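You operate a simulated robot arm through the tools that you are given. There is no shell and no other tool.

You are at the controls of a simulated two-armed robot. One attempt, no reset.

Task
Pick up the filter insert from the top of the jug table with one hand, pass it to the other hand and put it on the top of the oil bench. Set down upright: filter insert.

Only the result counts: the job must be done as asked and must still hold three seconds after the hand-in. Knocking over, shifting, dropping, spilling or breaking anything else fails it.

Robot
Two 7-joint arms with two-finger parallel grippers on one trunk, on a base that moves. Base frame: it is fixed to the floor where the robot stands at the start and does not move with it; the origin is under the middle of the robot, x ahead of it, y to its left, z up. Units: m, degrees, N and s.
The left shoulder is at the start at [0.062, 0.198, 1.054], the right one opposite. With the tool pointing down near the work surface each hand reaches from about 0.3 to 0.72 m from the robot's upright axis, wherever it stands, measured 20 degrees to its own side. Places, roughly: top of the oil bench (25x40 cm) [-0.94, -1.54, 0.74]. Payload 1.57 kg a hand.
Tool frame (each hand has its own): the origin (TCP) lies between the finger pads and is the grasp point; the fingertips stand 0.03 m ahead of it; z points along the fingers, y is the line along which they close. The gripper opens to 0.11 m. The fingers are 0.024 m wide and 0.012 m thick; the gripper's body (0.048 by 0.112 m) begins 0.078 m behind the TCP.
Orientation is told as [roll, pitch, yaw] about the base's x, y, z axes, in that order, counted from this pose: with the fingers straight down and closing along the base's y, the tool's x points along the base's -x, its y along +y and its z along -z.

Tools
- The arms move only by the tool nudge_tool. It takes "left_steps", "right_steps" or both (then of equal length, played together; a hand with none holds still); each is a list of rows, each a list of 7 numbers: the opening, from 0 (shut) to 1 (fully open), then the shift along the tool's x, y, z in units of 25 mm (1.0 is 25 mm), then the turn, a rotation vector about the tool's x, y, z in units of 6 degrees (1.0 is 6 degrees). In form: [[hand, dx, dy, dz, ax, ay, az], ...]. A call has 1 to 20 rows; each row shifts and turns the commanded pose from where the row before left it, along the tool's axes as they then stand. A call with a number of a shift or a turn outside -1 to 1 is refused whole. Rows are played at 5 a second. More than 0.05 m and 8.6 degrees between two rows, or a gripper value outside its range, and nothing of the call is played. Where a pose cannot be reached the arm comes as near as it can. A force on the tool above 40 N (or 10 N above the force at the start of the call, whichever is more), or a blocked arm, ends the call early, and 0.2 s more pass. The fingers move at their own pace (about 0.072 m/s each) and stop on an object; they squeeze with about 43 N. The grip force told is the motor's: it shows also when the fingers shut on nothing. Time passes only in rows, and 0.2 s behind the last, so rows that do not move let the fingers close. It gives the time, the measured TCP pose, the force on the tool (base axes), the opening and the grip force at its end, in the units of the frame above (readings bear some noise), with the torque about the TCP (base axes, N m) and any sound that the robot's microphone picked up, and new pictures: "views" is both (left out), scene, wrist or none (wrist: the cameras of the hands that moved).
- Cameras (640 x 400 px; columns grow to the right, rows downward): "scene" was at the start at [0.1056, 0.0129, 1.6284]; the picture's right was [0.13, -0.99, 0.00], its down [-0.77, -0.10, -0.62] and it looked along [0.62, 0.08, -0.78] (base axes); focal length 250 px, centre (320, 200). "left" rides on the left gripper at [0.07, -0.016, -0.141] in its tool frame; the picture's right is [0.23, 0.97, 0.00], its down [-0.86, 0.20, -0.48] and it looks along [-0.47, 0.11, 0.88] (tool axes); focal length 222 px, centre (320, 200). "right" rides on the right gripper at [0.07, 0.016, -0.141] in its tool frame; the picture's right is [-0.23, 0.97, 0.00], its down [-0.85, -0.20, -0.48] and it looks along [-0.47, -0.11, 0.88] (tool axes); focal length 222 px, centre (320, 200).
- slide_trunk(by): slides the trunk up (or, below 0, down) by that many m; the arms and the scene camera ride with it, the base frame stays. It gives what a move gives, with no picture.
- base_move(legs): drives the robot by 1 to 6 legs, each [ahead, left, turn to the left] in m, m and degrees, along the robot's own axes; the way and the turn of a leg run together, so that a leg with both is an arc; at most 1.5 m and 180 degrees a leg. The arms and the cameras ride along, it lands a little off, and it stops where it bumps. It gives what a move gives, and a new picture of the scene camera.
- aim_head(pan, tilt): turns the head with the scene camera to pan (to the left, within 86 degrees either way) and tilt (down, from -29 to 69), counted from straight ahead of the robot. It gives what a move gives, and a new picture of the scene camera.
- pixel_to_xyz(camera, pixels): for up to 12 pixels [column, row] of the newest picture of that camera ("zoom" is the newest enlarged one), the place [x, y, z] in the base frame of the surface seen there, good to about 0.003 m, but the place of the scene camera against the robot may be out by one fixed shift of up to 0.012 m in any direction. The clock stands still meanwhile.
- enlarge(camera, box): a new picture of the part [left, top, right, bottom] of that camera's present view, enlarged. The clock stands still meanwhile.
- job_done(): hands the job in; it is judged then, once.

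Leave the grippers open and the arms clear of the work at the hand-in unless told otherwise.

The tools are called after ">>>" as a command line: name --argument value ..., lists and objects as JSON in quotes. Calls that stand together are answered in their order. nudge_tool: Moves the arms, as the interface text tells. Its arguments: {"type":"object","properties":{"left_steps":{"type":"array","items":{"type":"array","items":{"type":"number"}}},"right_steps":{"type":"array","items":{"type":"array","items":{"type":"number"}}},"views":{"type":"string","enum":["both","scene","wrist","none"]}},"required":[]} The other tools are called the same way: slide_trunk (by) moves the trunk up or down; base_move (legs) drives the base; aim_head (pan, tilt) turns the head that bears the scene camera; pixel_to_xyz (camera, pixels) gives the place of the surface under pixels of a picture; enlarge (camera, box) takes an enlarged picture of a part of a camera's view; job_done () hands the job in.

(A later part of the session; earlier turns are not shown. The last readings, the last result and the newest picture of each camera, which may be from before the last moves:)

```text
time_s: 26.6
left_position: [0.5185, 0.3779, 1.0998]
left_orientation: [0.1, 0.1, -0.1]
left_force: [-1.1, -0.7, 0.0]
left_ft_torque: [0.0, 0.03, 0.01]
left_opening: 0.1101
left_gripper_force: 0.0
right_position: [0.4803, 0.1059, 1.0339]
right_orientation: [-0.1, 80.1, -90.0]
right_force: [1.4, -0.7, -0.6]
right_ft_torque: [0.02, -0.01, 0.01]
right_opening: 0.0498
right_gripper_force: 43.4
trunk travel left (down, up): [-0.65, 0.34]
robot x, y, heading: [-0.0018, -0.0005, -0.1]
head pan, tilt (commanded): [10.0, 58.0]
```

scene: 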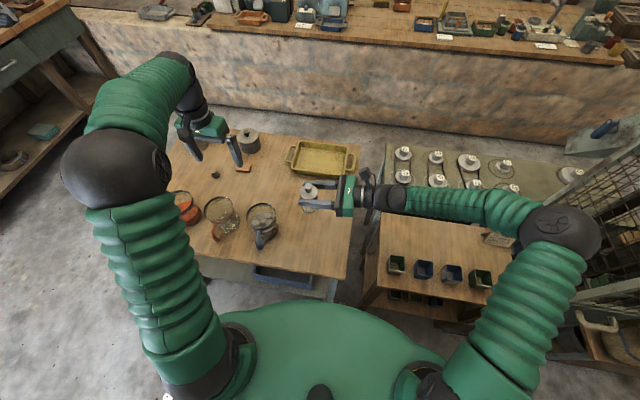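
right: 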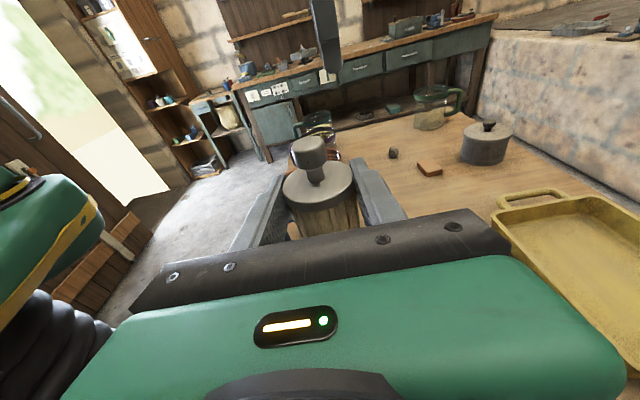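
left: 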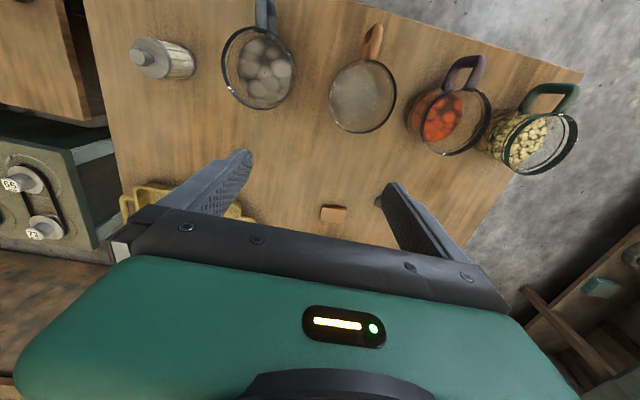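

The insert is steady in the right hand. I measure its lid and knob, and bring the left hand up by 0.06 m and sideways towards it, stopping short at y≈0.20.

>>> pixel_to_xyz --camera "right" --pixels '[[309, 142], [290, 188], [350, 178], [320, 206], [335, 165], [325, 220]]'

>>> nudge_tool --left_steps '[[0.7, 0, 0, -0.8, 0, 0, 0], [0.7, 0, 0, -0.8, 0, 0, 0], [0.7, 0, 0, -0.8, 0, 0, 0], [0.7, 0.19, -0.88, 0, 0, 0, 0], [0.7, 0.19, -0.88, 0, 0, 0, 0], [0.7, 0.19, -0.88, 0, 0, 0, 0], [0.7, 0.19, -0.88, 0, 0, 0, 0], [0.7, 0.19, -0.88, 0, 0, 0, 0], [0.7, 0.19, -0.88, 0, 0, 0, 0], [0.7, 0.19, -0.88, 0, 0, 0, 0], [0.7, 0.19, -0.88, 0, 0, 0, 0]]' --views "both"

```text
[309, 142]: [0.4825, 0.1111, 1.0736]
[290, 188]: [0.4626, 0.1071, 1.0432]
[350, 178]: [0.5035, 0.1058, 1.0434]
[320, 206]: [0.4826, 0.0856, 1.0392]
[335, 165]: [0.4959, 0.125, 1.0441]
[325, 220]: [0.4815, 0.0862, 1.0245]
```

```text
time_s: 29.0
left_position: [0.4784, 0.1992, 1.1607]
left_orientation: [0.0, -0.1, 0.1]
left_force: [0.0, -0.2, 0.2]
left_ft_torque: [0.02, 0.03, -0.01]
left_opening: 0.077
left_gripper_force: 0.3
right_position: [0.4803, 0.1052, 1.0349]
right_orientation: [0.0, 80.0, -90.0]
right_force: [-0.1, -0.4, -0.5]
right_ft_torque: [-0.03, 0.0, -0.01]
right_opening: 0.0494
right_gripper_force: 43.3
trunk travel left (down, up): [-0.65, 0.34]
robot x, y, heading: [0.0011, 0.0015, 0.1]
head pan, tilt (commanded): [10.0, 58.0]
```

scene: 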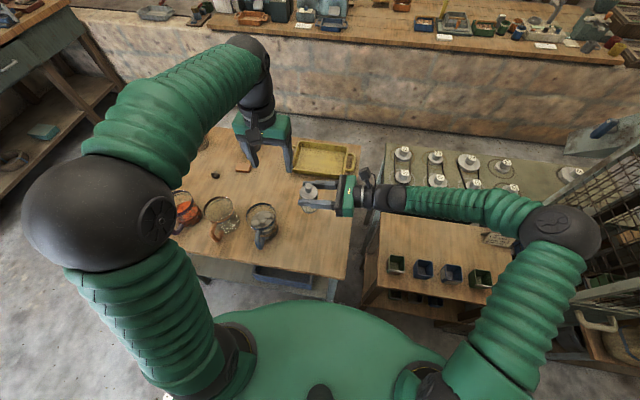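
left: 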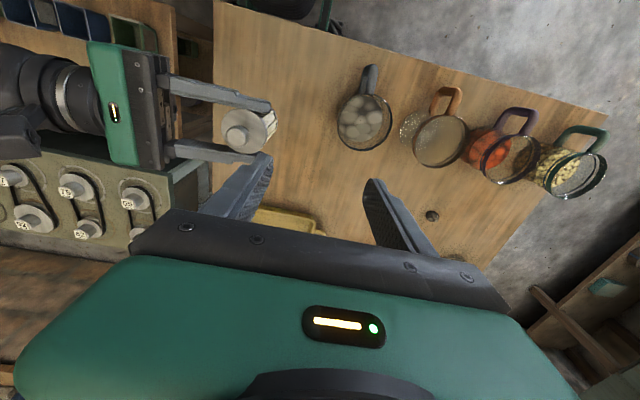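

The left hand is at y≈0.20, z≈1.16 with opening 0.077. The left camera shows the insert in the right gripper at (248,128). I enlarge and measure it from the left camera, since its frame is the one that matters for alignment.

>>> enlarge --camera "left" --box '[190, 80, 310, 180]'

>>> pixel_to_xyz --camera "left" --pixels '[[236, 137], [232, 135], [240, 115], [225, 128], [262, 118], [255, 148], [268, 130]]'

```text
4.00 times, centred on (250, 130) of left
```

zoom: 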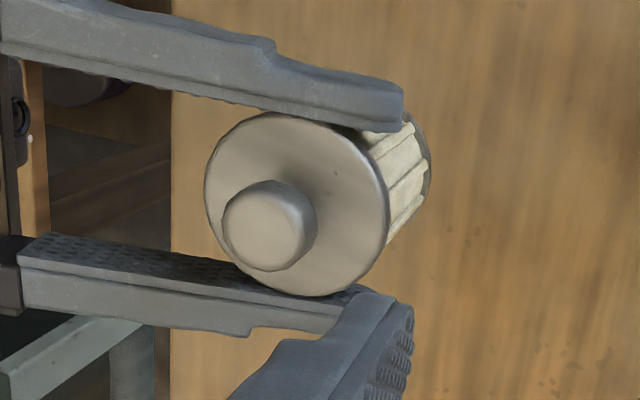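

```text
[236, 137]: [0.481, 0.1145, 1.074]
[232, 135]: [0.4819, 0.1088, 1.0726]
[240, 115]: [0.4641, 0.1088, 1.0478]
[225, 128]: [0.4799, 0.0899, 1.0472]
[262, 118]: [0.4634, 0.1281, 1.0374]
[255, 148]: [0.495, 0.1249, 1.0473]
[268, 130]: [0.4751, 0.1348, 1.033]
```

I refine the lid rim points in this zoom.

>>> pixel_to_xyz --camera "zoom" --pixels '[[265, 225], [212, 190], [380, 230], [260, 120], [325, 286], [340, 180], [300, 150], [395, 220]]'

```text
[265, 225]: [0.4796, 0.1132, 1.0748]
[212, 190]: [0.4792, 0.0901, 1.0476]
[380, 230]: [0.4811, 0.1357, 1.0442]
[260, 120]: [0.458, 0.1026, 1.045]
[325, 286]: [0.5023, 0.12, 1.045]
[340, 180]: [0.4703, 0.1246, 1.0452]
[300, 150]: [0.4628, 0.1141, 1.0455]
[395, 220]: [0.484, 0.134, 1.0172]
```

The lid centre and the knob agree at [0.480, 0.1135], so it is upright, with lid top z≈1.045. I slide the left hand 0.087 m to −y to sit straight above it, still 5 cm clear of the knob.

>>> nudge_tool --left_steps '[[0.7, 0, -0.87, 0, 0, 0, 0], [0.7, 0, -0.87, 0, 0, 0, 0], [0.7, 0, -0.87, 0, 0, 0, 0], [0.7, 0, -0.87, 0, 0, 0, 0], [0.7, 0, 0, 0, 0, 0, 0]]' --views "both"

```text
time_s: 30.2
left_position: [0.4799, 0.1124, 1.1607]
left_orientation: [-0.1, 0.0, 0.0]
left_force: [-0.8, -0.3, -0.7]
left_ft_torque: [-0.02, -0.03, 0.0]
left_opening: 0.077
left_gripper_force: 0.0
right_position: [0.4796, 0.1051, 1.0332]
right_orientation: [0.0, 80.0, -90.0]
right_force: [0.9, -0.3, -0.6]
right_ft_torque: [0.0, 0.0, 0.02]
right_opening: 0.0496
right_gripper_force: 43.3
trunk travel left (down, up): [-0.65, 0.34]
robot x, y, heading: [0.0002, -0.0006, 0.2]
head pan, tilt (commanded): [10.0, 58.0]
```

scene: 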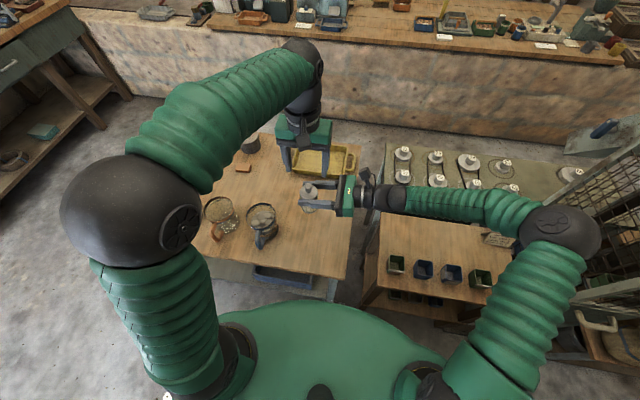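
left: 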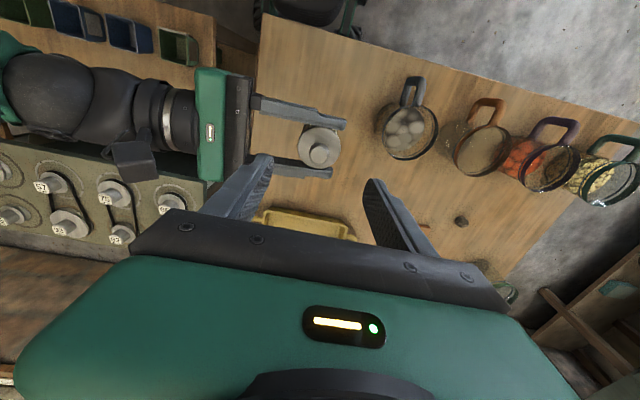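

The insert is centred between the left fingers at (319,148). I verify its position once more from this camera before descending.

>>> pixel_to_xyz --camera "left" --pixels '[[320, 154], [299, 148], [339, 148], [318, 130], [318, 166], [240, 130], [130, 155], [250, 165]]'

>>> enlarge --camera "left" --box '[190, 80, 430, 230]'

```text
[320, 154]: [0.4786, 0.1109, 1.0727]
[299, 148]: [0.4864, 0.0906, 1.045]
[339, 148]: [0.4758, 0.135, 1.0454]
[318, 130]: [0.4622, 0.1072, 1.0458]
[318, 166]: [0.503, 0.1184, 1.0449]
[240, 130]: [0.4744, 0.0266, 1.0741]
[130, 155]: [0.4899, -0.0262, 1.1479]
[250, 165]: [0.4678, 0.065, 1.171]
```

```text
2.67 times, centred on (310, 155) of left
```

zoom: 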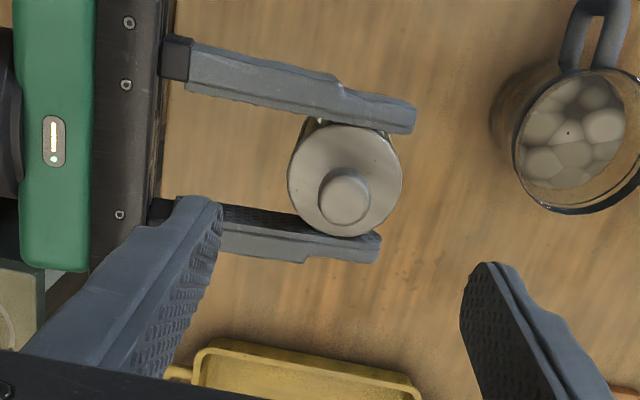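

Alignment is within 2 mm. I lower the left hand 0.127 m in slow rows so its fingers straddle the lid on the ±y sides, TCP about 12 mm below the lid top.

>>> nudge_tool --left_steps '[[0.7, 0, 0, 0.56, 0, 0, 0], [0.7, 0, 0, 0.56, 0, 0, 0], [0.7, 0, 0, 0.56, 0, 0, 0], [0.7, 0, 0, 0.56, 0, 0, 0], [0.7, 0, 0, 0.56, 0, 0, 0], [0.7, 0, 0, 0.56, 0, 0, 0], [0.7, 0, 0, 0.56, 0, 0, 0], [0.7, 0, 0, 0.56, 0, 0, 0], [0.7, 0, 0, 0.56, 0, 0, 0], [0.7, 0, 0, 0, 0, 0, 0]]' --views "both"

```text
time_s: 32.4
left_position: [0.4795, 0.1137, 1.0334]
left_orientation: [0.0, 0.0, 0.0]
left_force: [0.0, 0.0, -0.6]
left_ft_torque: [0.0, 0.0, 0.02]
left_opening: 0.077
left_gripper_force: 0.1
right_position: [0.4807, 0.1055, 1.034]
right_orientation: [0.0, 80.0, -90.0]
right_force: [0.1, -1.0, -0.6]
right_ft_torque: [-0.02, 0.0, 0.0]
right_opening: 0.0496
right_gripper_force: 42.7
trunk travel left (down, up): [-0.65, 0.34]
robot x, y, heading: [0.0026, 0.0005, -0.1]
head pan, tilt (commanded): [10.0, 58.0]
```

scene: 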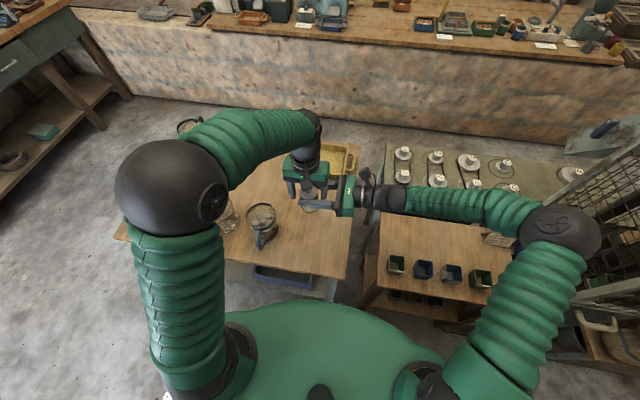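
left: 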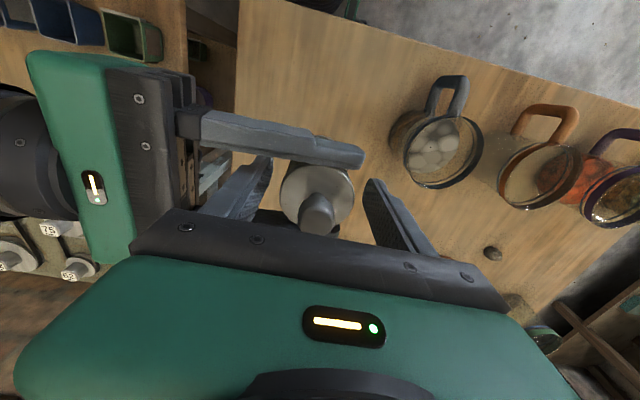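

Both hands are free of contact force and the left fingers straddle the insert. I close the left gripper while the right keeps holding.

>>> nudge_tool --left_steps '[[0.55, 0, 0, 0, 0, 0, 0], [0, 0, 0, 0, 0, 0, 0], [0, 0, 0, 0, 0, 0, 0], [0, 0, 0, 0, 0, 0, 0], [0, 0, 0, 0, 0, 0, 0]]' --views "wrist"

```text
time_s: 33.6
left_position: [0.4788, 0.1117, 1.0343]
left_orientation: [-0.2, 0.0, -0.1]
left_force: [-4.1, -19.9, 2.8]
left_ft_torque: [0.17, -0.04, -0.05]
left_opening: 0.0499
left_gripper_force: 43.0
right_position: [0.4808, 0.106, 1.0344]
right_orientation: [0.0, 80.1, -90.0]
right_force: [4.0, 19.5, -3.9]
right_ft_torque: [-0.17, 0.04, 0.0]
right_opening: 0.0495
right_gripper_force: 43.2
trunk travel left (down, up): [-0.65, 0.34]
robot x, y, heading: [-0.0012, 0.0011, -0.1]
head pan, tilt (commanded): [10.0, 58.0]
```

left: 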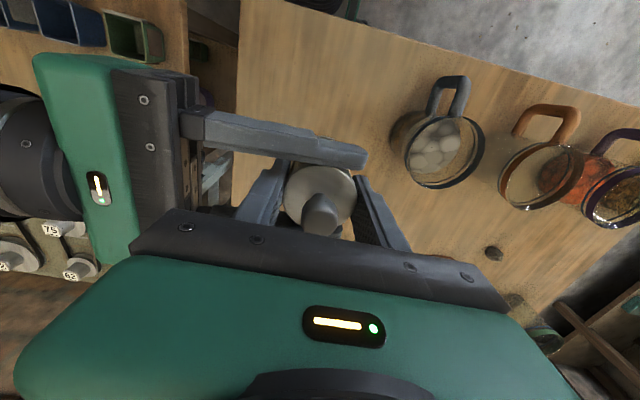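

Both hands hold it, with an internal push of about 20 N along y. I relieve this by shifting the left hand about 1.5 mm toward −y.

>>> nudge_tool --left_steps '[[0, 0, -0.035, 0, 0, 0, 0], [0, 0, -0.03, 0, 0, 0, 0], [0, 0, 0, 0, 0, 0, 0]]' --views "none"

```text
time_s: 34.4
left_position: [0.4807, 0.1111, 1.0346]
left_orientation: [0.0, 0.0, 0.0]
left_force: [-6.1, -16.1, 1.3]
left_ft_torque: [-0.24, -0.17, -0.15]
left_opening: 0.0496
left_gripper_force: 42.9
right_position: [0.4809, 0.1055, 1.0337]
right_orientation: [-0.1, 80.0, -90.1]
right_force: [5.5, 15.7, -3.4]
right_ft_torque: [0.21, 0.13, 0.09]
right_opening: 0.0496
right_gripper_force: 42.9
trunk travel left (down, up): [-0.65, 0.34]
robot x, y, heading: [-0.0035, -0.0001, 0.3]
head pan, tilt (commanded): [10.0, 58.0]
```

It fell to 16 N. I continue with another 2.5 mm in −y and 1 mm in −x.

>>> nudge_tool --left_steps '[[0, 0.02, -0.05, 0, 0, 0, 0], [0, 0.02, -0.05, 0, 0, 0, 0], [0, 0, 0, 0, 0, 0, 0]]' --views "none"

```text
time_s: 35.2
left_position: [0.48, 0.1109, 1.034]
left_orientation: [0.2, -0.1, 0.2]
left_force: [11.4, 5.2, -3.3]
left_ft_torque: [-0.25, 0.55, 0.02]
left_opening: 0.0498
left_gripper_force: 43.3
right_position: [0.4799, 0.1061, 1.0335]
right_orientation: [-0.1, 80.0, -89.8]
right_force: [-10.5, -5.9, 3.7]
right_ft_torque: [0.28, -0.53, 0.05]
right_opening: 0.0494
right_gripper_force: 43.2
trunk travel left (down, up): [-0.65, 0.34]
robot x, y, heading: [0.0031, 0.0001, 0.1]
head pan, tilt (commanded): [10.0, 58.0]
```

Now slightly overshot: +11 N in x, +5 N in y. A small correction back.

>>> nudge_tool --left_steps '[[0, -0.025, 0.012, 0, 0, 0, 0], [0, 0, 0, 0, 0, 0, 0]]' --views "wrist"

```text
time_s: 35.8
left_position: [0.4788, 0.1109, 1.0349]
left_orientation: [0.1, -0.1, 0.1]
left_force: [15.7, 14.6, -9.3]
left_ft_torque: [0.25, 0.02, -0.1]
left_opening: 0.0497
left_gripper_force: 42.7
right_position: [0.4801, 0.1059, 1.0342]
right_orientation: [-0.2, 80.1, -90.2]
right_force: [-15.1, -14.7, 8.1]
right_ft_torque: [-0.21, 0.05, 0.17]
right_opening: 0.0496
right_gripper_force: 42.7
trunk travel left (down, up): [-0.65, 0.34]
robot x, y, heading: [0.0023, 0.0, -0.0]
head pan, tilt (commanded): [10.0, 58.0]
```

left: 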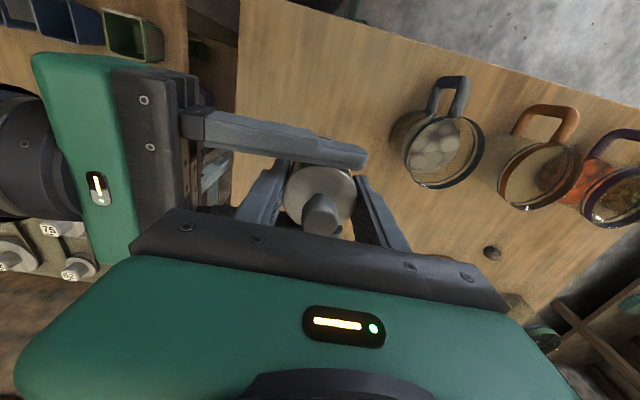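

The left grip is already carrying about 18 N tangentially without slipping, many times the insert's weight, so it is firm. I open the right fingers to about 0.075 m and hold.

>>> nudge_tool --left_steps '[[0, 0, 0, 0, 0, 0, 0], [0, 0, 0, 0, 0, 0, 0], [0, 0, 0, 0, 0, 0, 0]]' --right_steps '[[0.55, 0, 0, 0, 0, 0, 0], [0.7, 0, 0, 0, 0, 0, 0], [0.7, 0, 0, 0, 0, 0, 0]]' --views "both"

```text
time_s: 36.6
left_position: [0.4782, 0.1081, 1.0345]
left_orientation: [0.0, 0.0, -0.1]
left_force: [-0.3, 0.5, 0.4]
left_ft_torque: [-0.03, 0.01, -0.03]
left_opening: 0.0498
left_gripper_force: 42.8
right_position: [0.4807, 0.1052, 1.034]
right_orientation: [0.0, 80.0, -90.0]
right_force: [0.1, 0.3, 0.3]
right_ft_torque: [-0.01, -0.04, 0.02]
right_opening: 0.0772
right_gripper_force: 0.2
trunk travel left (down, up): [-0.65, 0.34]
robot x, y, heading: [-0.0019, -0.0007, 0.1]
head pan, tilt (commanded): [10.0, 58.0]
```

scene: 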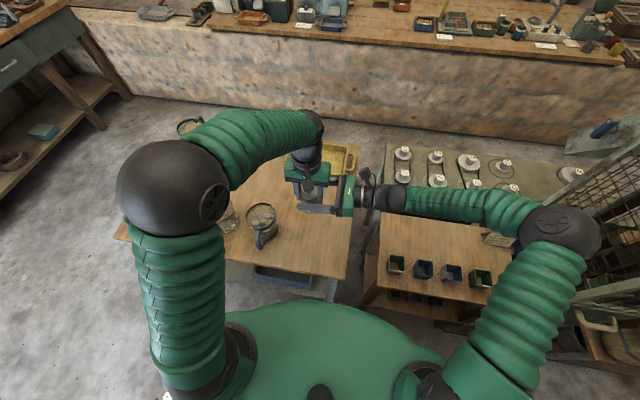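
right: 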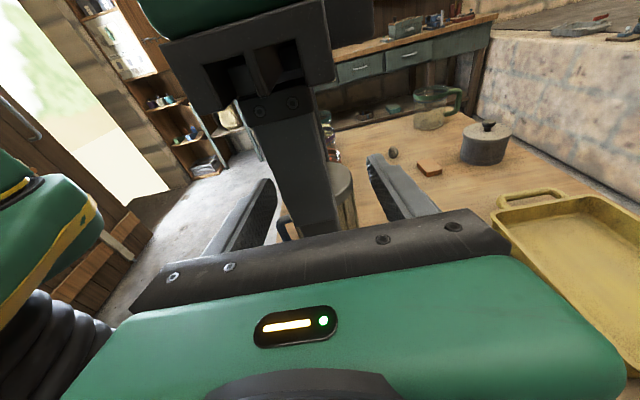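
left: 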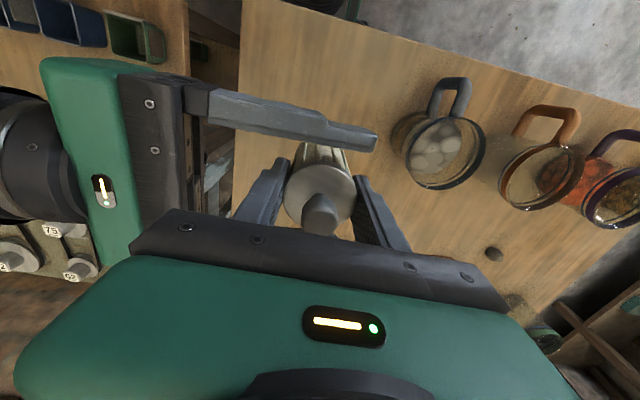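

The handover worked: the left holds at opening 0.0498 with 43 N, and the knob is unmoved at (320,213). I back the right hand straight out along its tool axis by 0.16 m.

>>> nudge_tool --right_steps '[[0.7, 0, 0, -0.5, 0, 0, 0], [0.7, 0, 0, -0.8, 0, 0, 0], [0.7, 0, 0, -0.8, 0, 0, 0], [0.7, 0, 0, -0.8, 0, 0, 0], [0.7, 0, 0, -0.8, 0, 0, 0], [0.7, 0, 0, -0.8, 0, 0, 0], [0.7, 0, 0, -0.8, 0, 0, 0], [0.7, 0, 0, -0.8, 0, 0, 0], [0.7, 0, 0, -0.4, 0, 0, 0]]' --views "both"

```text
time_s: 38.6
left_position: [0.4784, 0.1087, 1.0336]
left_orientation: [0.2, 0.0, 0.0]
left_force: [-0.4, -0.6, 0.6]
left_ft_torque: [0.0, -0.04, 0.04]
left_opening: 0.0495
left_gripper_force: 43.5
right_position: [0.4805, -0.0545, 1.0638]
right_orientation: [-0.3, 80.0, -90.2]
right_force: [0.0, 1.0, 0.6]
right_ft_torque: [-0.03, -0.03, 0.02]
right_opening: 0.0772
right_gripper_force: 0.1
trunk travel left (down, up): [-0.65, 0.34]
robot x, y, heading: [0.0022, 0.0021, 0.0]
head pan, tilt (commanded): [10.0, 58.0]
```

scene: 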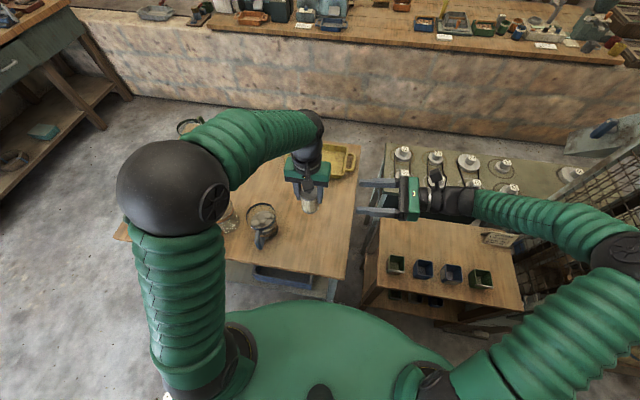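
right: 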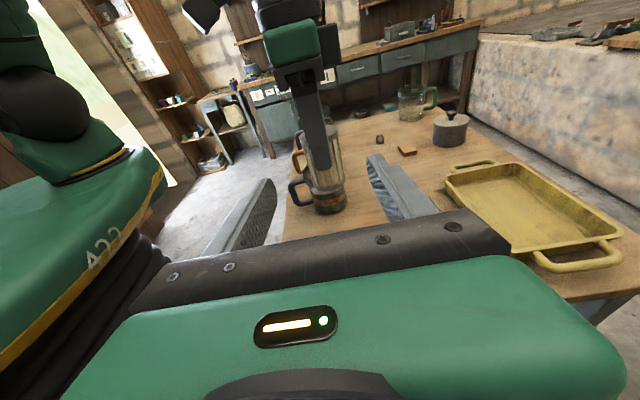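

The right hand is clear. Now both move together. The left carries the insert 0.12 m to the left, 0.07 m back and slightly up; the right turns back to pointing down and pulls in.

>>> nudge_tool --left_steps '[[0, 0.2, 0.34, -0.1, 0, 0, 0], [0, 0.2, 0.34, -0.1, 0, 0, 0], [0, 0.2, 0.34, -0.1, 0, 0, 0], [0, 0.2, 0.34, -0.1, 0, 0, 0], [0, 0.2, 0.34, -0.1, 0, 0, 0], [0, 0.2, 0.34, -0.1, 0, 0, 0], [0, 0.2, 0.34, -0.1, 0, 0, 0], [0, 0.2, 0.34, -0.1, 0, 0, 0], [0, 0.2, 0.34, -0.1, 0, 0, 0], [0, 0.2, 0.34, -0.1, 0, 0, 0], [0, 0.2, 0.34, -0.1, 0, 0, 0], [0, 0.2, 0.34, -0.1, 0, 0, 0], [0, 0.2, 0.34, -0.1, 0, 0, 0], [0, 0.2, 0.34, -0.1, 0, 0, 0]]' --right_steps '[[0.7, 0, -0.25, 0, 0, -1, 0], [0.7, 0, -0.25, 0, 0, -1, 0], [0.7, 0, -0.25, 0, 0, -1, 0], [0.7, 0, -0.25, 0, 0, -1, 0], [0.7, 0, -0.25, 0, 0, -1, 0], [0.7, 0, -0.25, 0, 0, -1, 0], [0.7, 0, -0.25, 0, 0, -1, 0], [0.7, 0, -0.25, 0, 0, -1, 0], [0.7, 0, -0.25, 0, 0, -1, 0], [0.7, 0, -0.25, 0, 0, -1, 0], [0.7, 0, -0.25, 0, 0, -1, 0], [0.7, 0, -0.25, 0, 0, -1, 0], [0.7, 0, -0.25, 0, 0, -1, 0], [0.7, 0, -0.25, 0, 0, -0.333, 0]]' --views "both"

```text
time_s: 41.6
left_position: [0.409, 0.2289, 1.069]
left_orientation: [-0.1, -0.1, 0.0]
left_force: [-0.1, 0.1, -0.9]
left_ft_torque: [0.01, 0.03, -0.04]
left_opening: 0.0498
left_gripper_force: 42.6
right_position: [0.3924, -0.0532, 1.0617]
right_orientation: [0.1, -0.2, -89.9]
right_force: [-1.2, 0.1, 0.1]
right_ft_torque: [-0.04, 0.0, 0.03]
right_opening: 0.0768
right_gripper_force: 0.0
trunk travel left (down, up): [-0.65, 0.34]
robot x, y, heading: [-0.0007, 0.0046, 0.1]
head pan, tilt (commanded): [10.0, 58.0]
```

scene: 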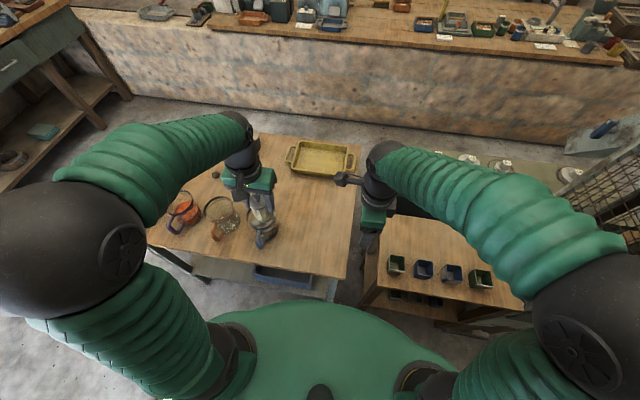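
right: 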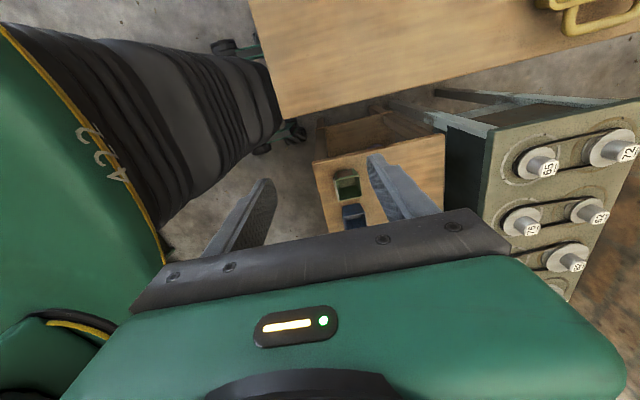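
left: 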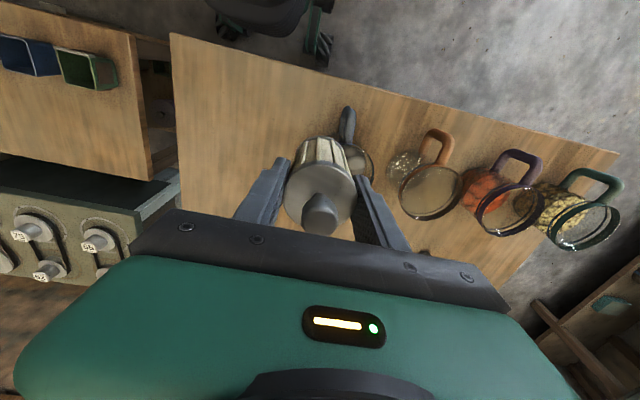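

The insert is steady in the left hand, well above the mugs. Before driving I check the elbow extents and the mug rim height.

>>> pixel_to_xyz --camera "scene" --pixels '[[10, 240], [60, 190], [130, 240], [60, 330], [625, 300], [560, 320], [600, 380], [630, 245], [258, 205]]'

>>> enlarge --camera "scene" --box '[180, 140, 320, 280]'

```text
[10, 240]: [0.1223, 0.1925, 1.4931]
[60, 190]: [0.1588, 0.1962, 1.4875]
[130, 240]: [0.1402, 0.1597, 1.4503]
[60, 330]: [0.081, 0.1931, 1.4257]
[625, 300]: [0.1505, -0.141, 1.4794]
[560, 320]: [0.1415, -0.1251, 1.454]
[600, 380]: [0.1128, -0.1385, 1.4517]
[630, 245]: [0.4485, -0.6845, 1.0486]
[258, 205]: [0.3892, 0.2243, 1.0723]
```

```text
2.86 times, centred on (250, 210) of scene
```

zoom: 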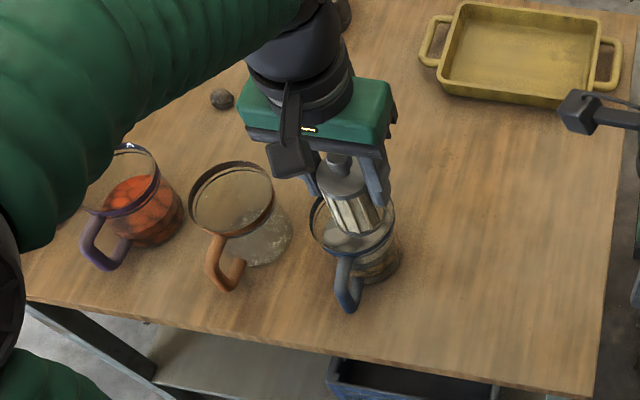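

Both elbows are high and close in (≈±0.2 m), so driving is easy. I back straight away from the table by 0.30 m.

>>> base_move --legs '[[-0.3, 0, 0]]'

```text
time_s: 43.6
left_position: [0.1066, 0.2289, 1.0668]
left_orientation: [0.0, 0.1, -0.1]
left_force: [-0.3, -0.3, -1.1]
left_ft_torque: [0.02, -0.02, 0.02]
left_opening: 0.0499
left_gripper_force: 42.7
right_position: [0.092, -0.0536, 1.0615]
right_orientation: [-0.2, -0.1, -90.2]
right_force: [-0.1, 0.6, 0.3]
right_ft_torque: [-0.04, -0.03, -0.01]
right_opening: 0.0768
right_gripper_force: 0.1
trunk travel left (down, up): [-0.65, 0.34]
robot x, y, heading: [-0.3052, -0.0018, -0.0]
head pan, tilt (commanded): [10.0, 58.0]
```

scene: 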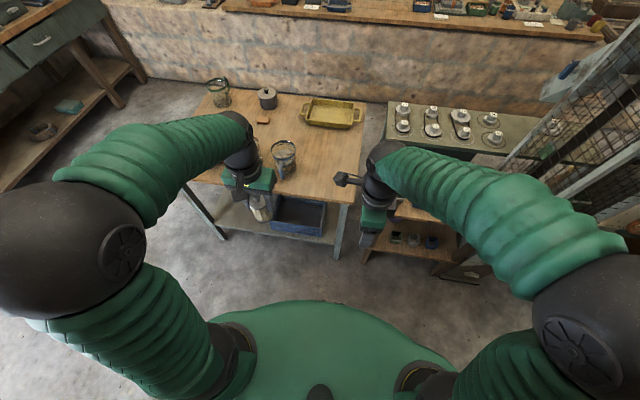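

Clear of the table. Now I turn right 90° in place to face along the aisle.

>>> base_move --legs '[[0, 0, -90]]'

```text
time_s: 47.9
left_position: [-0.0798, -0.4105, 1.07]
left_orientation: [0.0, 0.0, -90.8]
left_force: [-0.3, -0.1, -1.2]
left_ft_torque: [0.03, -0.04, 0.02]
left_opening: 0.0496
left_gripper_force: 43.3
right_position: [-0.3616, -0.3908, 1.0629]
right_orientation: [0.1, 0.0, 179.1]
right_force: [0.7, -0.2, -0.4]
right_ft_torque: [0.0, 0.02, 0.01]
right_opening: 0.077
right_gripper_force: 0.0
trunk travel left (down, up): [-0.65, 0.34]
robot x, y, heading: [-0.301, -0.0013, -90.4]
head pan, tilt (commanded): [10.0, 58.0]
```

scene: 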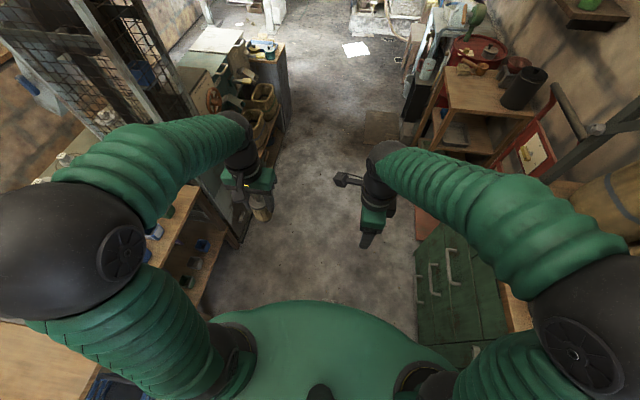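

Facing down the aisle. I measure the obstacles on the left, like the cage post at (195,185) and bins shelf at (285,120), and the cabinet on the right before driving forward.

>>> pixel_to_xyz --camera "scene" --pixels '[[240, 240], [288, 115], [232, 215], [130, 60], [180, 95], [270, 150], [405, 265], [435, 230], [475, 105], [520, 140], [430, 130], [580, 170]]'

```text
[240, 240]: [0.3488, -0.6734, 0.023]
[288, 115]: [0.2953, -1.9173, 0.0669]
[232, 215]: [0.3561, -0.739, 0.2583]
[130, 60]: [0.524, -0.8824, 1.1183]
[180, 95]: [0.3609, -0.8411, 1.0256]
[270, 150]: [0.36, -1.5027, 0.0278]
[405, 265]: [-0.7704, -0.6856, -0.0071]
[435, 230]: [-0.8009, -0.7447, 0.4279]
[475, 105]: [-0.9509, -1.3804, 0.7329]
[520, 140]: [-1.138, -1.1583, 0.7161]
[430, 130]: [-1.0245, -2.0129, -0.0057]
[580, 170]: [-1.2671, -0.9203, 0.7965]
```

The aisle spans x −0.77 to 0.30 and I'm at −0.30, so it is clear. I drive forward 1.25 m and then turn right 90° to face the oil bench.

>>> base_move --legs '[[1.25, 0, 0]]'

>>> base_move --legs '[[0, 0, -90]]'

```text
time_s: 54.0
left_position: [-0.0781, -1.625, 1.0695]
left_orientation: [0.1, -0.2, -89.8]
left_force: [0.4, 0.4, -0.9]
left_ft_torque: [-0.03, 0.05, 0.03]
left_opening: 0.0497
left_gripper_force: 42.6
right_position: [-0.3597, -1.6123, 1.0636]
right_orientation: [0.1, 0.1, -179.7]
right_force: [0.6, 0.0, 0.8]
right_ft_torque: [0.01, 0.02, -0.01]
right_opening: 0.0769
right_gripper_force: 0.1
trunk travel left (down, up): [-0.65, 0.34]
robot x, y, heading: [-0.3082, -1.2194, -89.7]
head pan, tilt (commanded): [10.0, 58.0]
```

scene: 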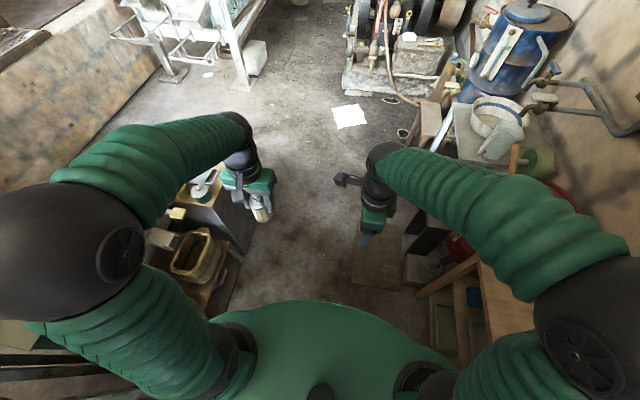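

```text
time_s: 58.3
left_position: [-0.7196, -1.4402, 1.0699]
left_orientation: [0.0, -0.2, 178.7]
left_force: [0.4, 0.7, -1.4]
left_ft_torque: [0.02, -0.01, 0.01]
left_opening: 0.0495
left_gripper_force: 43.0
right_position: [-0.6979, -1.1582, 1.0635]
right_orientation: [0.1, 0.0, 88.8]
right_force: [0.3, 0.7, 0.6]
right_ft_torque: [0.01, 0.03, -0.01]
right_opening: 0.0768
right_gripper_force: 0.0
trunk travel left (down, up): [-0.65, 0.34]
robot x, y, heading: [-0.3106, -1.2212, 178.6]
head pan, tilt (commanded): [10.0, 58.0]
```

scene: 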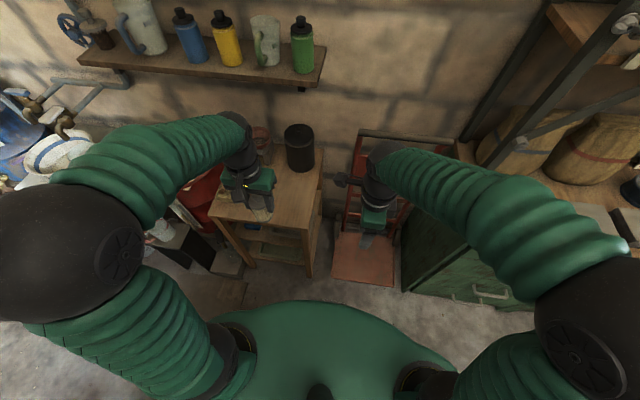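

I'm now facing the oil bench with the left hand at (−0.72, −1.44). I measure the bench, its items, the wall shelf and the trolley plate from here.

>>> pixel_to_xyz --camera "scene" --pixels '[[365, 278], [335, 275], [320, 82], [215, 78], [300, 60], [213, 212], [308, 230], [290, 190], [230, 200], [300, 130], [300, 165], [262, 130]]'

>>> enlarge --camera "scene" --box '[180, 100, 360, 280]'

```text
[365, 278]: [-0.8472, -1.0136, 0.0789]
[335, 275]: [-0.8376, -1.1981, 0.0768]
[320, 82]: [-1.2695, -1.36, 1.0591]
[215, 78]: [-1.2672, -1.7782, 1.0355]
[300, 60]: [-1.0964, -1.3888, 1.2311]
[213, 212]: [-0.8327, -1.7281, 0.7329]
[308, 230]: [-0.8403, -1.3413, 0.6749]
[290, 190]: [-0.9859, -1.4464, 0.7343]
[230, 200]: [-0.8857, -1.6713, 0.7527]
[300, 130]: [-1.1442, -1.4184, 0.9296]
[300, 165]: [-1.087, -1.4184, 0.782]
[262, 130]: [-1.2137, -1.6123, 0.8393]
```

```text
2.22 times, centred on (270, 190) of scene
```

zoom: 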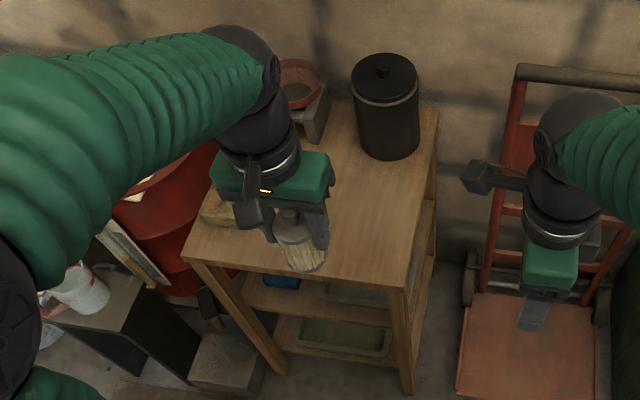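

The front patch around (−0.92, −1.48) is free: brick and scoop are at y ≤ −1.63, can at x ≤ −1.06. I drive forward 8 cm for a comfortable reach.

>>> base_move --legs '[[0.08, 0, 0]]'

>>> pixel_to_xyz --camera "scene" --pixels '[[300, 80], [250, 70], [320, 80]]'

```text
time_s: 59.4
left_position: [-0.7945, -1.4381, 1.0722]
left_orientation: [0.0, -0.4, 178.8]
left_force: [0.8, -0.1, -1.0]
left_ft_torque: [-0.01, 0.03, 0.03]
left_opening: 0.0498
left_gripper_force: 42.8
right_position: [-0.7737, -1.1559, 1.0642]
right_orientation: [0.4, -0.1, 88.7]
right_force: [0.2, 0.2, 0.9]
right_ft_torque: [-0.01, 0.01, 0.02]
right_opening: 0.077
right_gripper_force: 0.1
trunk travel left (down, up): [-0.65, 0.34]
robot x, y, heading: [-0.3923, -1.2194, 179.0]
head pan, tilt (commanded): [10.0, 58.0]
```

scene: 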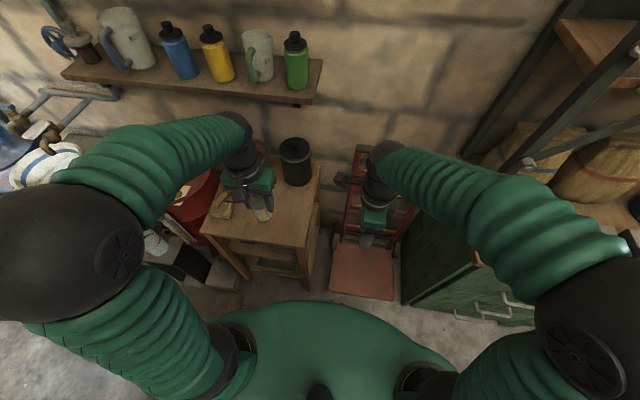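

```text
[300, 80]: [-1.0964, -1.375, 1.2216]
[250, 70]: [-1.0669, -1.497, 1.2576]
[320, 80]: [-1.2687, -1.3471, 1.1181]
```

The wall shelf front is at x≈−1.06 and z≈1.2, so I lower first, then reach forward under that height. I lower the left hand 0.20 m just in front of the bench edge, drifting 5 cm to its left; the insert's bottom ends near z 0.80.

>>> nudge_tool --left_steps '[[0, 0, 0.15, 0.615, 0, 0, 0], [0, 0, 0.15, 0.615, 0, 0, 0], [0, 0, 0.15, 0.615, 0, 0, 0], [0, 0, 0.15, 0.615, 0, 0, 0], [0, 0, 0.15, 0.615, 0, 0, 0], [0, 0, 0.15, 0.615, 0, 0, 0], [0, 0, 0.15, 0.615, 0, 0, 0], [0, 0, 0.15, 0.615, 0, 0, 0], [0, 0, 0.15, 0.615, 0, 0, 0], [0, 0, 0.15, 0.615, 0, 0, 0], [0, 0, 0.15, 0.615, 0, 0, 0], [0, 0, 0.15, 0.615, 0, 0, 0], [0, 0, 0.15, 0.615, 0, 0, 0]]' --views "both"

```text
time_s: 62.2
left_position: [-0.7996, -1.4889, 0.8704]
left_orientation: [-0.1, -0.2, 178.8]
left_force: [0.4, -0.4, -1.2]
left_ft_torque: [0.01, 0.0, -0.05]
left_opening: 0.0494
left_gripper_force: 42.8
right_position: [-0.7775, -1.1577, 1.064]
right_orientation: [0.2, -0.1, 88.8]
right_force: [-0.1, 0.5, 0.5]
right_ft_torque: [0.05, 0.01, 0.01]
right_opening: 0.0769
right_gripper_force: 0.0
trunk travel left (down, up): [-0.65, 0.34]
robot x, y, heading: [-0.3871, -1.2175, 178.7]
head pan, tilt (commanded): [10.0, 58.0]
```

scene: 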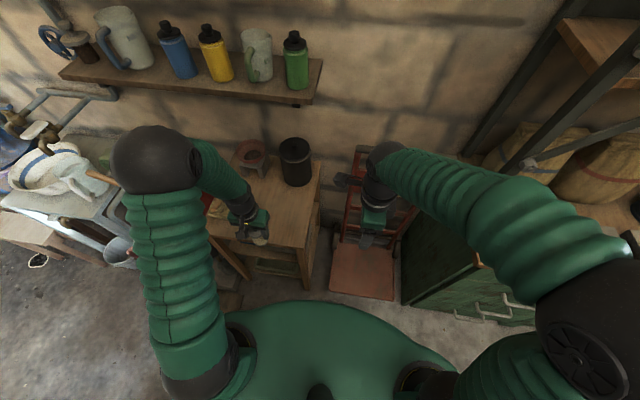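
left: 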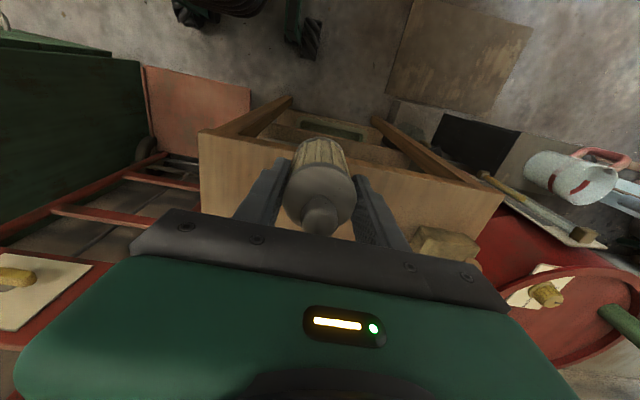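

The insert is still held as before. I measure the bench top and brick from the left wrist camera for an exact height.

>>> pixel_to_xyz --camera "left" --pixels '[[225, 170], [400, 190], [420, 215], [220, 190], [440, 240], [470, 190], [320, 205], [320, 150], [215, 135], [480, 195]]'

>>> enlarge --camera "left" --box '[180, 90, 520, 270]'

```text
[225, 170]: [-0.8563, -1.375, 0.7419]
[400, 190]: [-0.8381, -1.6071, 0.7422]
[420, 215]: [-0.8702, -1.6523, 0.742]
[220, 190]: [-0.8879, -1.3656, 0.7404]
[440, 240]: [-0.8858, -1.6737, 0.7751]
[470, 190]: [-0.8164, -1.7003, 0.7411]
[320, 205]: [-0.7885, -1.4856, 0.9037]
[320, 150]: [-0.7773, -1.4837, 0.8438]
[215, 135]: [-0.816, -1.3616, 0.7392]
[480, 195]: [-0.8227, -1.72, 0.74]
```

```text
1.88 times, centred on (350, 180) of left
```

zoom: 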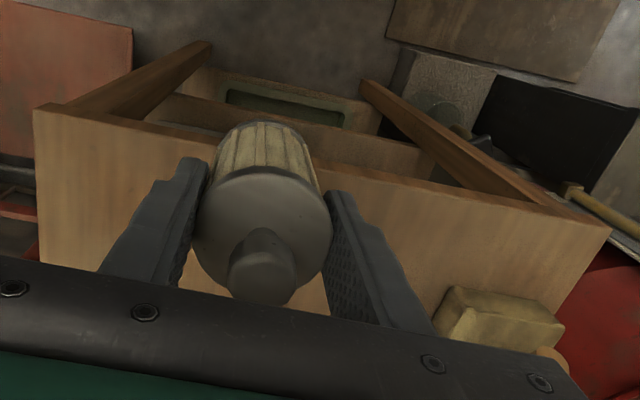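

Bench top is z≈0.741, front edge x≈−0.815, and the insert's bottom is about 0.80. I move the left hand 0.12 m forward over the bench at this height.

>>> nudge_tool --left_steps '[[0, -0.4, 0, 0, 0, 0, 0], [0, -0.6, 0, 0, 0, 0, 0], [0, -0.6, 0, 0, 0, 0, 0], [0, -0.6, 0, 0, 0, 0, 0], [0, -0.6, 0, 0, 0, 0, 0], [0, -0.6, 0, 0, 0, 0, 0], [0, -0.6, 0, 0, 0, 0, 0], [0, -0.6, 0, 0, 0, 0, 0], [0, -0.3, 0, 0, 0, 0, 0]]' --views "both"

```text
time_s: 64.2
left_position: [-0.924, -1.4862, 0.8712]
left_orientation: [0.0, -0.2, 178.8]
left_force: [0.1, -0.3, -0.5]
left_ft_torque: [0.0, -0.01, 0.02]
left_opening: 0.0494
left_gripper_force: 43.3
right_position: [-0.7763, -1.1573, 1.0637]
right_orientation: [0.3, 0.0, 88.7]
right_force: [-0.7, -0.4, 0.9]
right_ft_torque: [-0.01, 0.0, -0.02]
right_opening: 0.077
right_gripper_force: 0.0
trunk travel left (down, up): [-0.65, 0.34]
robot x, y, heading: [-0.3862, -1.2181, 179.0]
head pan, tilt (commanded): [10.0, 58.0]
```

scene: 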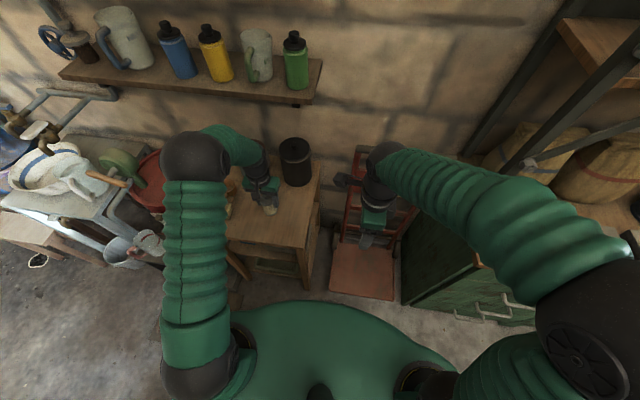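
left: 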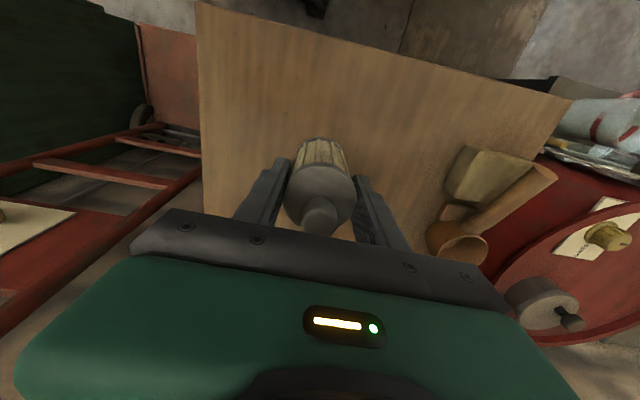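

Over the bench now. I check the clearance to the scoop bowl at (445,245) and the free wood beneath.

>>> pixel_to_xyz --camera "left" --pixels '[[430, 232], [460, 250], [445, 190], [260, 130], [400, 130], [410, 200], [320, 120], [320, 200]]'

>>> enlarge --camera "scene" --box '[200, 120, 340, 240]'

```text
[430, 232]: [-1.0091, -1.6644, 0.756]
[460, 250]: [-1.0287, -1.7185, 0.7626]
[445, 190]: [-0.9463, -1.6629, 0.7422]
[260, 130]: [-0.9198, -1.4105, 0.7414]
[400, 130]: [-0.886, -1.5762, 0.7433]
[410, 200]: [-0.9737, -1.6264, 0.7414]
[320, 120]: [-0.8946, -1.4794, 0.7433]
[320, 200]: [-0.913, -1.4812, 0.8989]
```

```text
3.33 times, centred on (270, 180) of scene
```

zoom: 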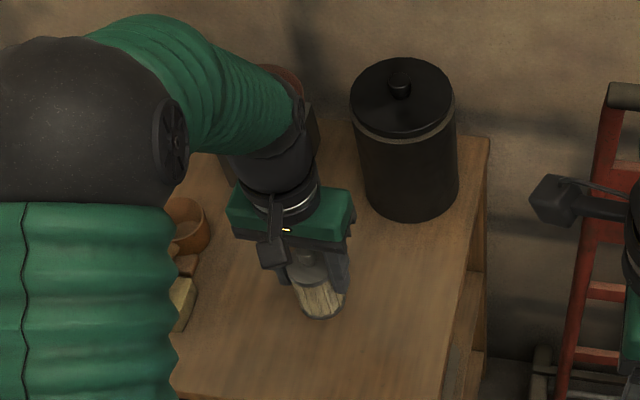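

All neighbours are over 12 cm away. I lower 50 mm to bring the bottom to about 1 cm above the bench.

>>> nudge_tool --left_steps '[[0, 0, 0, 0.4, 0, 0, 0], [0, 0, 0, 0.4, 0, 0, 0], [0, 0, 0, 0.4, 0, 0, 0], [0, 0, 0, 0.4, 0, 0, 0], [0, 0, 0, 0.3, 0, 0, 0], [0, 0, 0, 0, 0, 0, 0]]' --views "wrist"

```text
time_s: 65.6
left_position: [-0.9233, -1.4846, 0.8234]
left_orientation: [0.0, -0.2, 178.8]
left_force: [0.1, 0.3, -1.3]
left_ft_torque: [-0.05, -0.02, 0.0]
left_opening: 0.0498
left_gripper_force: 42.9
right_position: [-0.7772, -1.1571, 1.0644]
right_orientation: [0.2, 0.0, 88.7]
right_force: [0.2, -0.3, -1.0]
right_ft_torque: [-0.01, -0.01, -0.03]
right_opening: 0.0772
right_gripper_force: 0.1
trunk travel left (down, up): [-0.65, 0.34]
robot x, y, heading: [-0.3849, -1.2216, 178.9]
head pan, tilt (commanded): [10.0, 58.0]
```

left: 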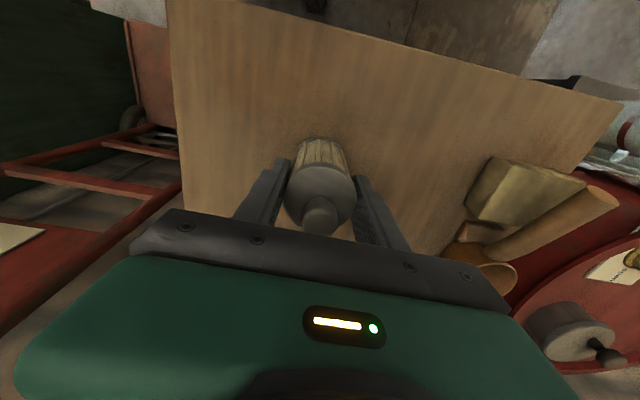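

Bottom is about 1 cm above the wood. I lower in 2 mm steps, watching for contact force.

>>> nudge_tool --left_steps '[[0, 0, 0, 0.08, 0, 0, 0], [0, 0, 0, 0.08, 0, 0, 0], [0, 0, 0, 0.08, 0, 0, 0], [0, 0, 0, 0.08, 0, 0, 0]]' --views "none"

```text
time_s: 66.6
left_position: [-0.9233, -1.4861, 0.816]
left_orientation: [0.0, -0.3, 178.8]
left_force: [0.6, 0.0, -0.6]
left_ft_torque: [-0.03, 0.02, 0.02]
left_opening: 0.0497
left_gripper_force: 43.3
right_position: [-0.7768, -1.157, 1.0633]
right_orientation: [0.2, 0.0, 88.8]
right_force: [-0.1, -0.6, 0.2]
right_ft_torque: [-0.04, 0.0, 0.01]
right_opening: 0.0771
right_gripper_force: 0.0
trunk travel left (down, up): [-0.65, 0.34]
robot x, y, heading: [-0.3872, -1.2176, 178.7]
head pan, tilt (commanded): [10.0, 58.0]
```

No contact yet at z 0.816. Two more small steps.

>>> nudge_tool --left_steps '[[0, 0, 0, 0.06, 0, 0, 0], [0, 0, 0, 0.06, 0, 0, 0]]' --views "none"

```text
time_s: 67.2
left_position: [-0.9238, -1.4842, 0.8133]
left_orientation: [0.0, -0.3, 178.8]
left_force: [0.3, -1.3, 5.8]
left_ft_torque: [-0.07, -0.18, -0.02]
left_opening: 0.0495
left_gripper_force: 43.0
right_position: [-0.7761, -1.1577, 1.0644]
right_orientation: [0.2, 0.0, 88.8]
right_force: [0.7, -0.6, -0.1]
right_ft_torque: [0.02, 0.0, 0.04]
right_opening: 0.0769
right_gripper_force: 0.0
trunk travel left (down, up): [-0.65, 0.34]
robot x, y, heading: [-0.3897, -1.2183, 178.9]
head pan, tilt (commanded): [10.0, 58.0]
```

Contact: 5.8 N upward. One more millimetre to seat it flat, and then a look.

>>> nudge_tool --left_steps '[[0, 0, 0, 0.03, 0, 0, 0], [0, 0, 0, 0, 0, 0, 0]]' --views "wrist"

```text
time_s: 67.8
left_position: [-0.9235, -1.4855, 0.8122]
left_orientation: [0.0, -0.3, 178.8]
left_force: [-0.7, -2.9, 12.8]
left_ft_torque: [-0.12, -0.24, -0.05]
left_opening: 0.0496
left_gripper_force: 42.6
right_position: [-0.7759, -1.1569, 1.0643]
right_orientation: [0.3, 0.0, 88.8]
right_force: [0.1, -0.2, -0.1]
right_ft_torque: [-0.01, 0.03, 0.0]
right_opening: 0.0769
right_gripper_force: 0.1
trunk travel left (down, up): [-0.65, 0.34]
robot x, y, heading: [-0.3859, -1.2177, 178.7]
head pan, tilt (commanded): [10.0, 58.0]
```

left: 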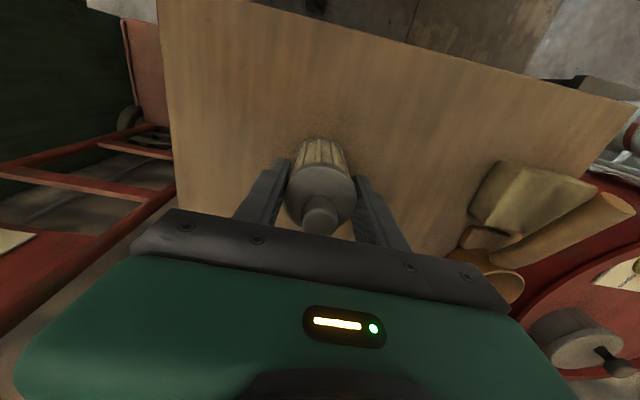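

It is seated at 12.8 N. I ease back 1 mm to reduce the push, then open the left fingers.

>>> nudge_tool --left_steps '[[0, 0, 0, -0.03, 0, 0, 0], [0.55, 0, 0, 0, 0, 0, 0], [0.75, 0, 0, 0, 0, 0, 0], [0.75, 0, 0, 0, 0, 0, 0], [0.75, 0, 0, 0, 0, 0, 0]]' --views "wrist"

```text
time_s: 69.0
left_position: [-0.9231, -1.4854, 0.8117]
left_orientation: [0.0, -0.2, 178.9]
left_force: [-0.8, -0.7, -0.1]
left_ft_torque: [-0.02, 0.0, 0.01]
left_opening: 0.0822
left_gripper_force: 0.0
right_position: [-0.776, -1.1573, 1.0643]
right_orientation: [0.2, 0.0, 88.8]
right_force: [-0.1, -0.6, -0.5]
right_ft_torque: [0.0, 0.01, 0.0]
right_opening: 0.077
right_gripper_force: 0.0
trunk travel left (down, up): [-0.65, 0.34]
robot x, y, heading: [-0.3851, -1.2173, 178.6]
head pan, tilt (commanded): [10.0, 58.0]
```

left: 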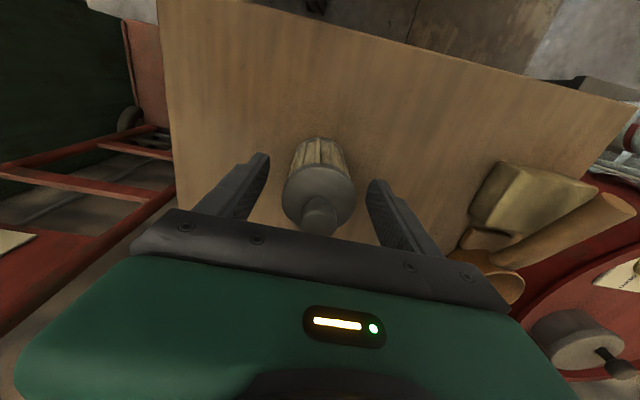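

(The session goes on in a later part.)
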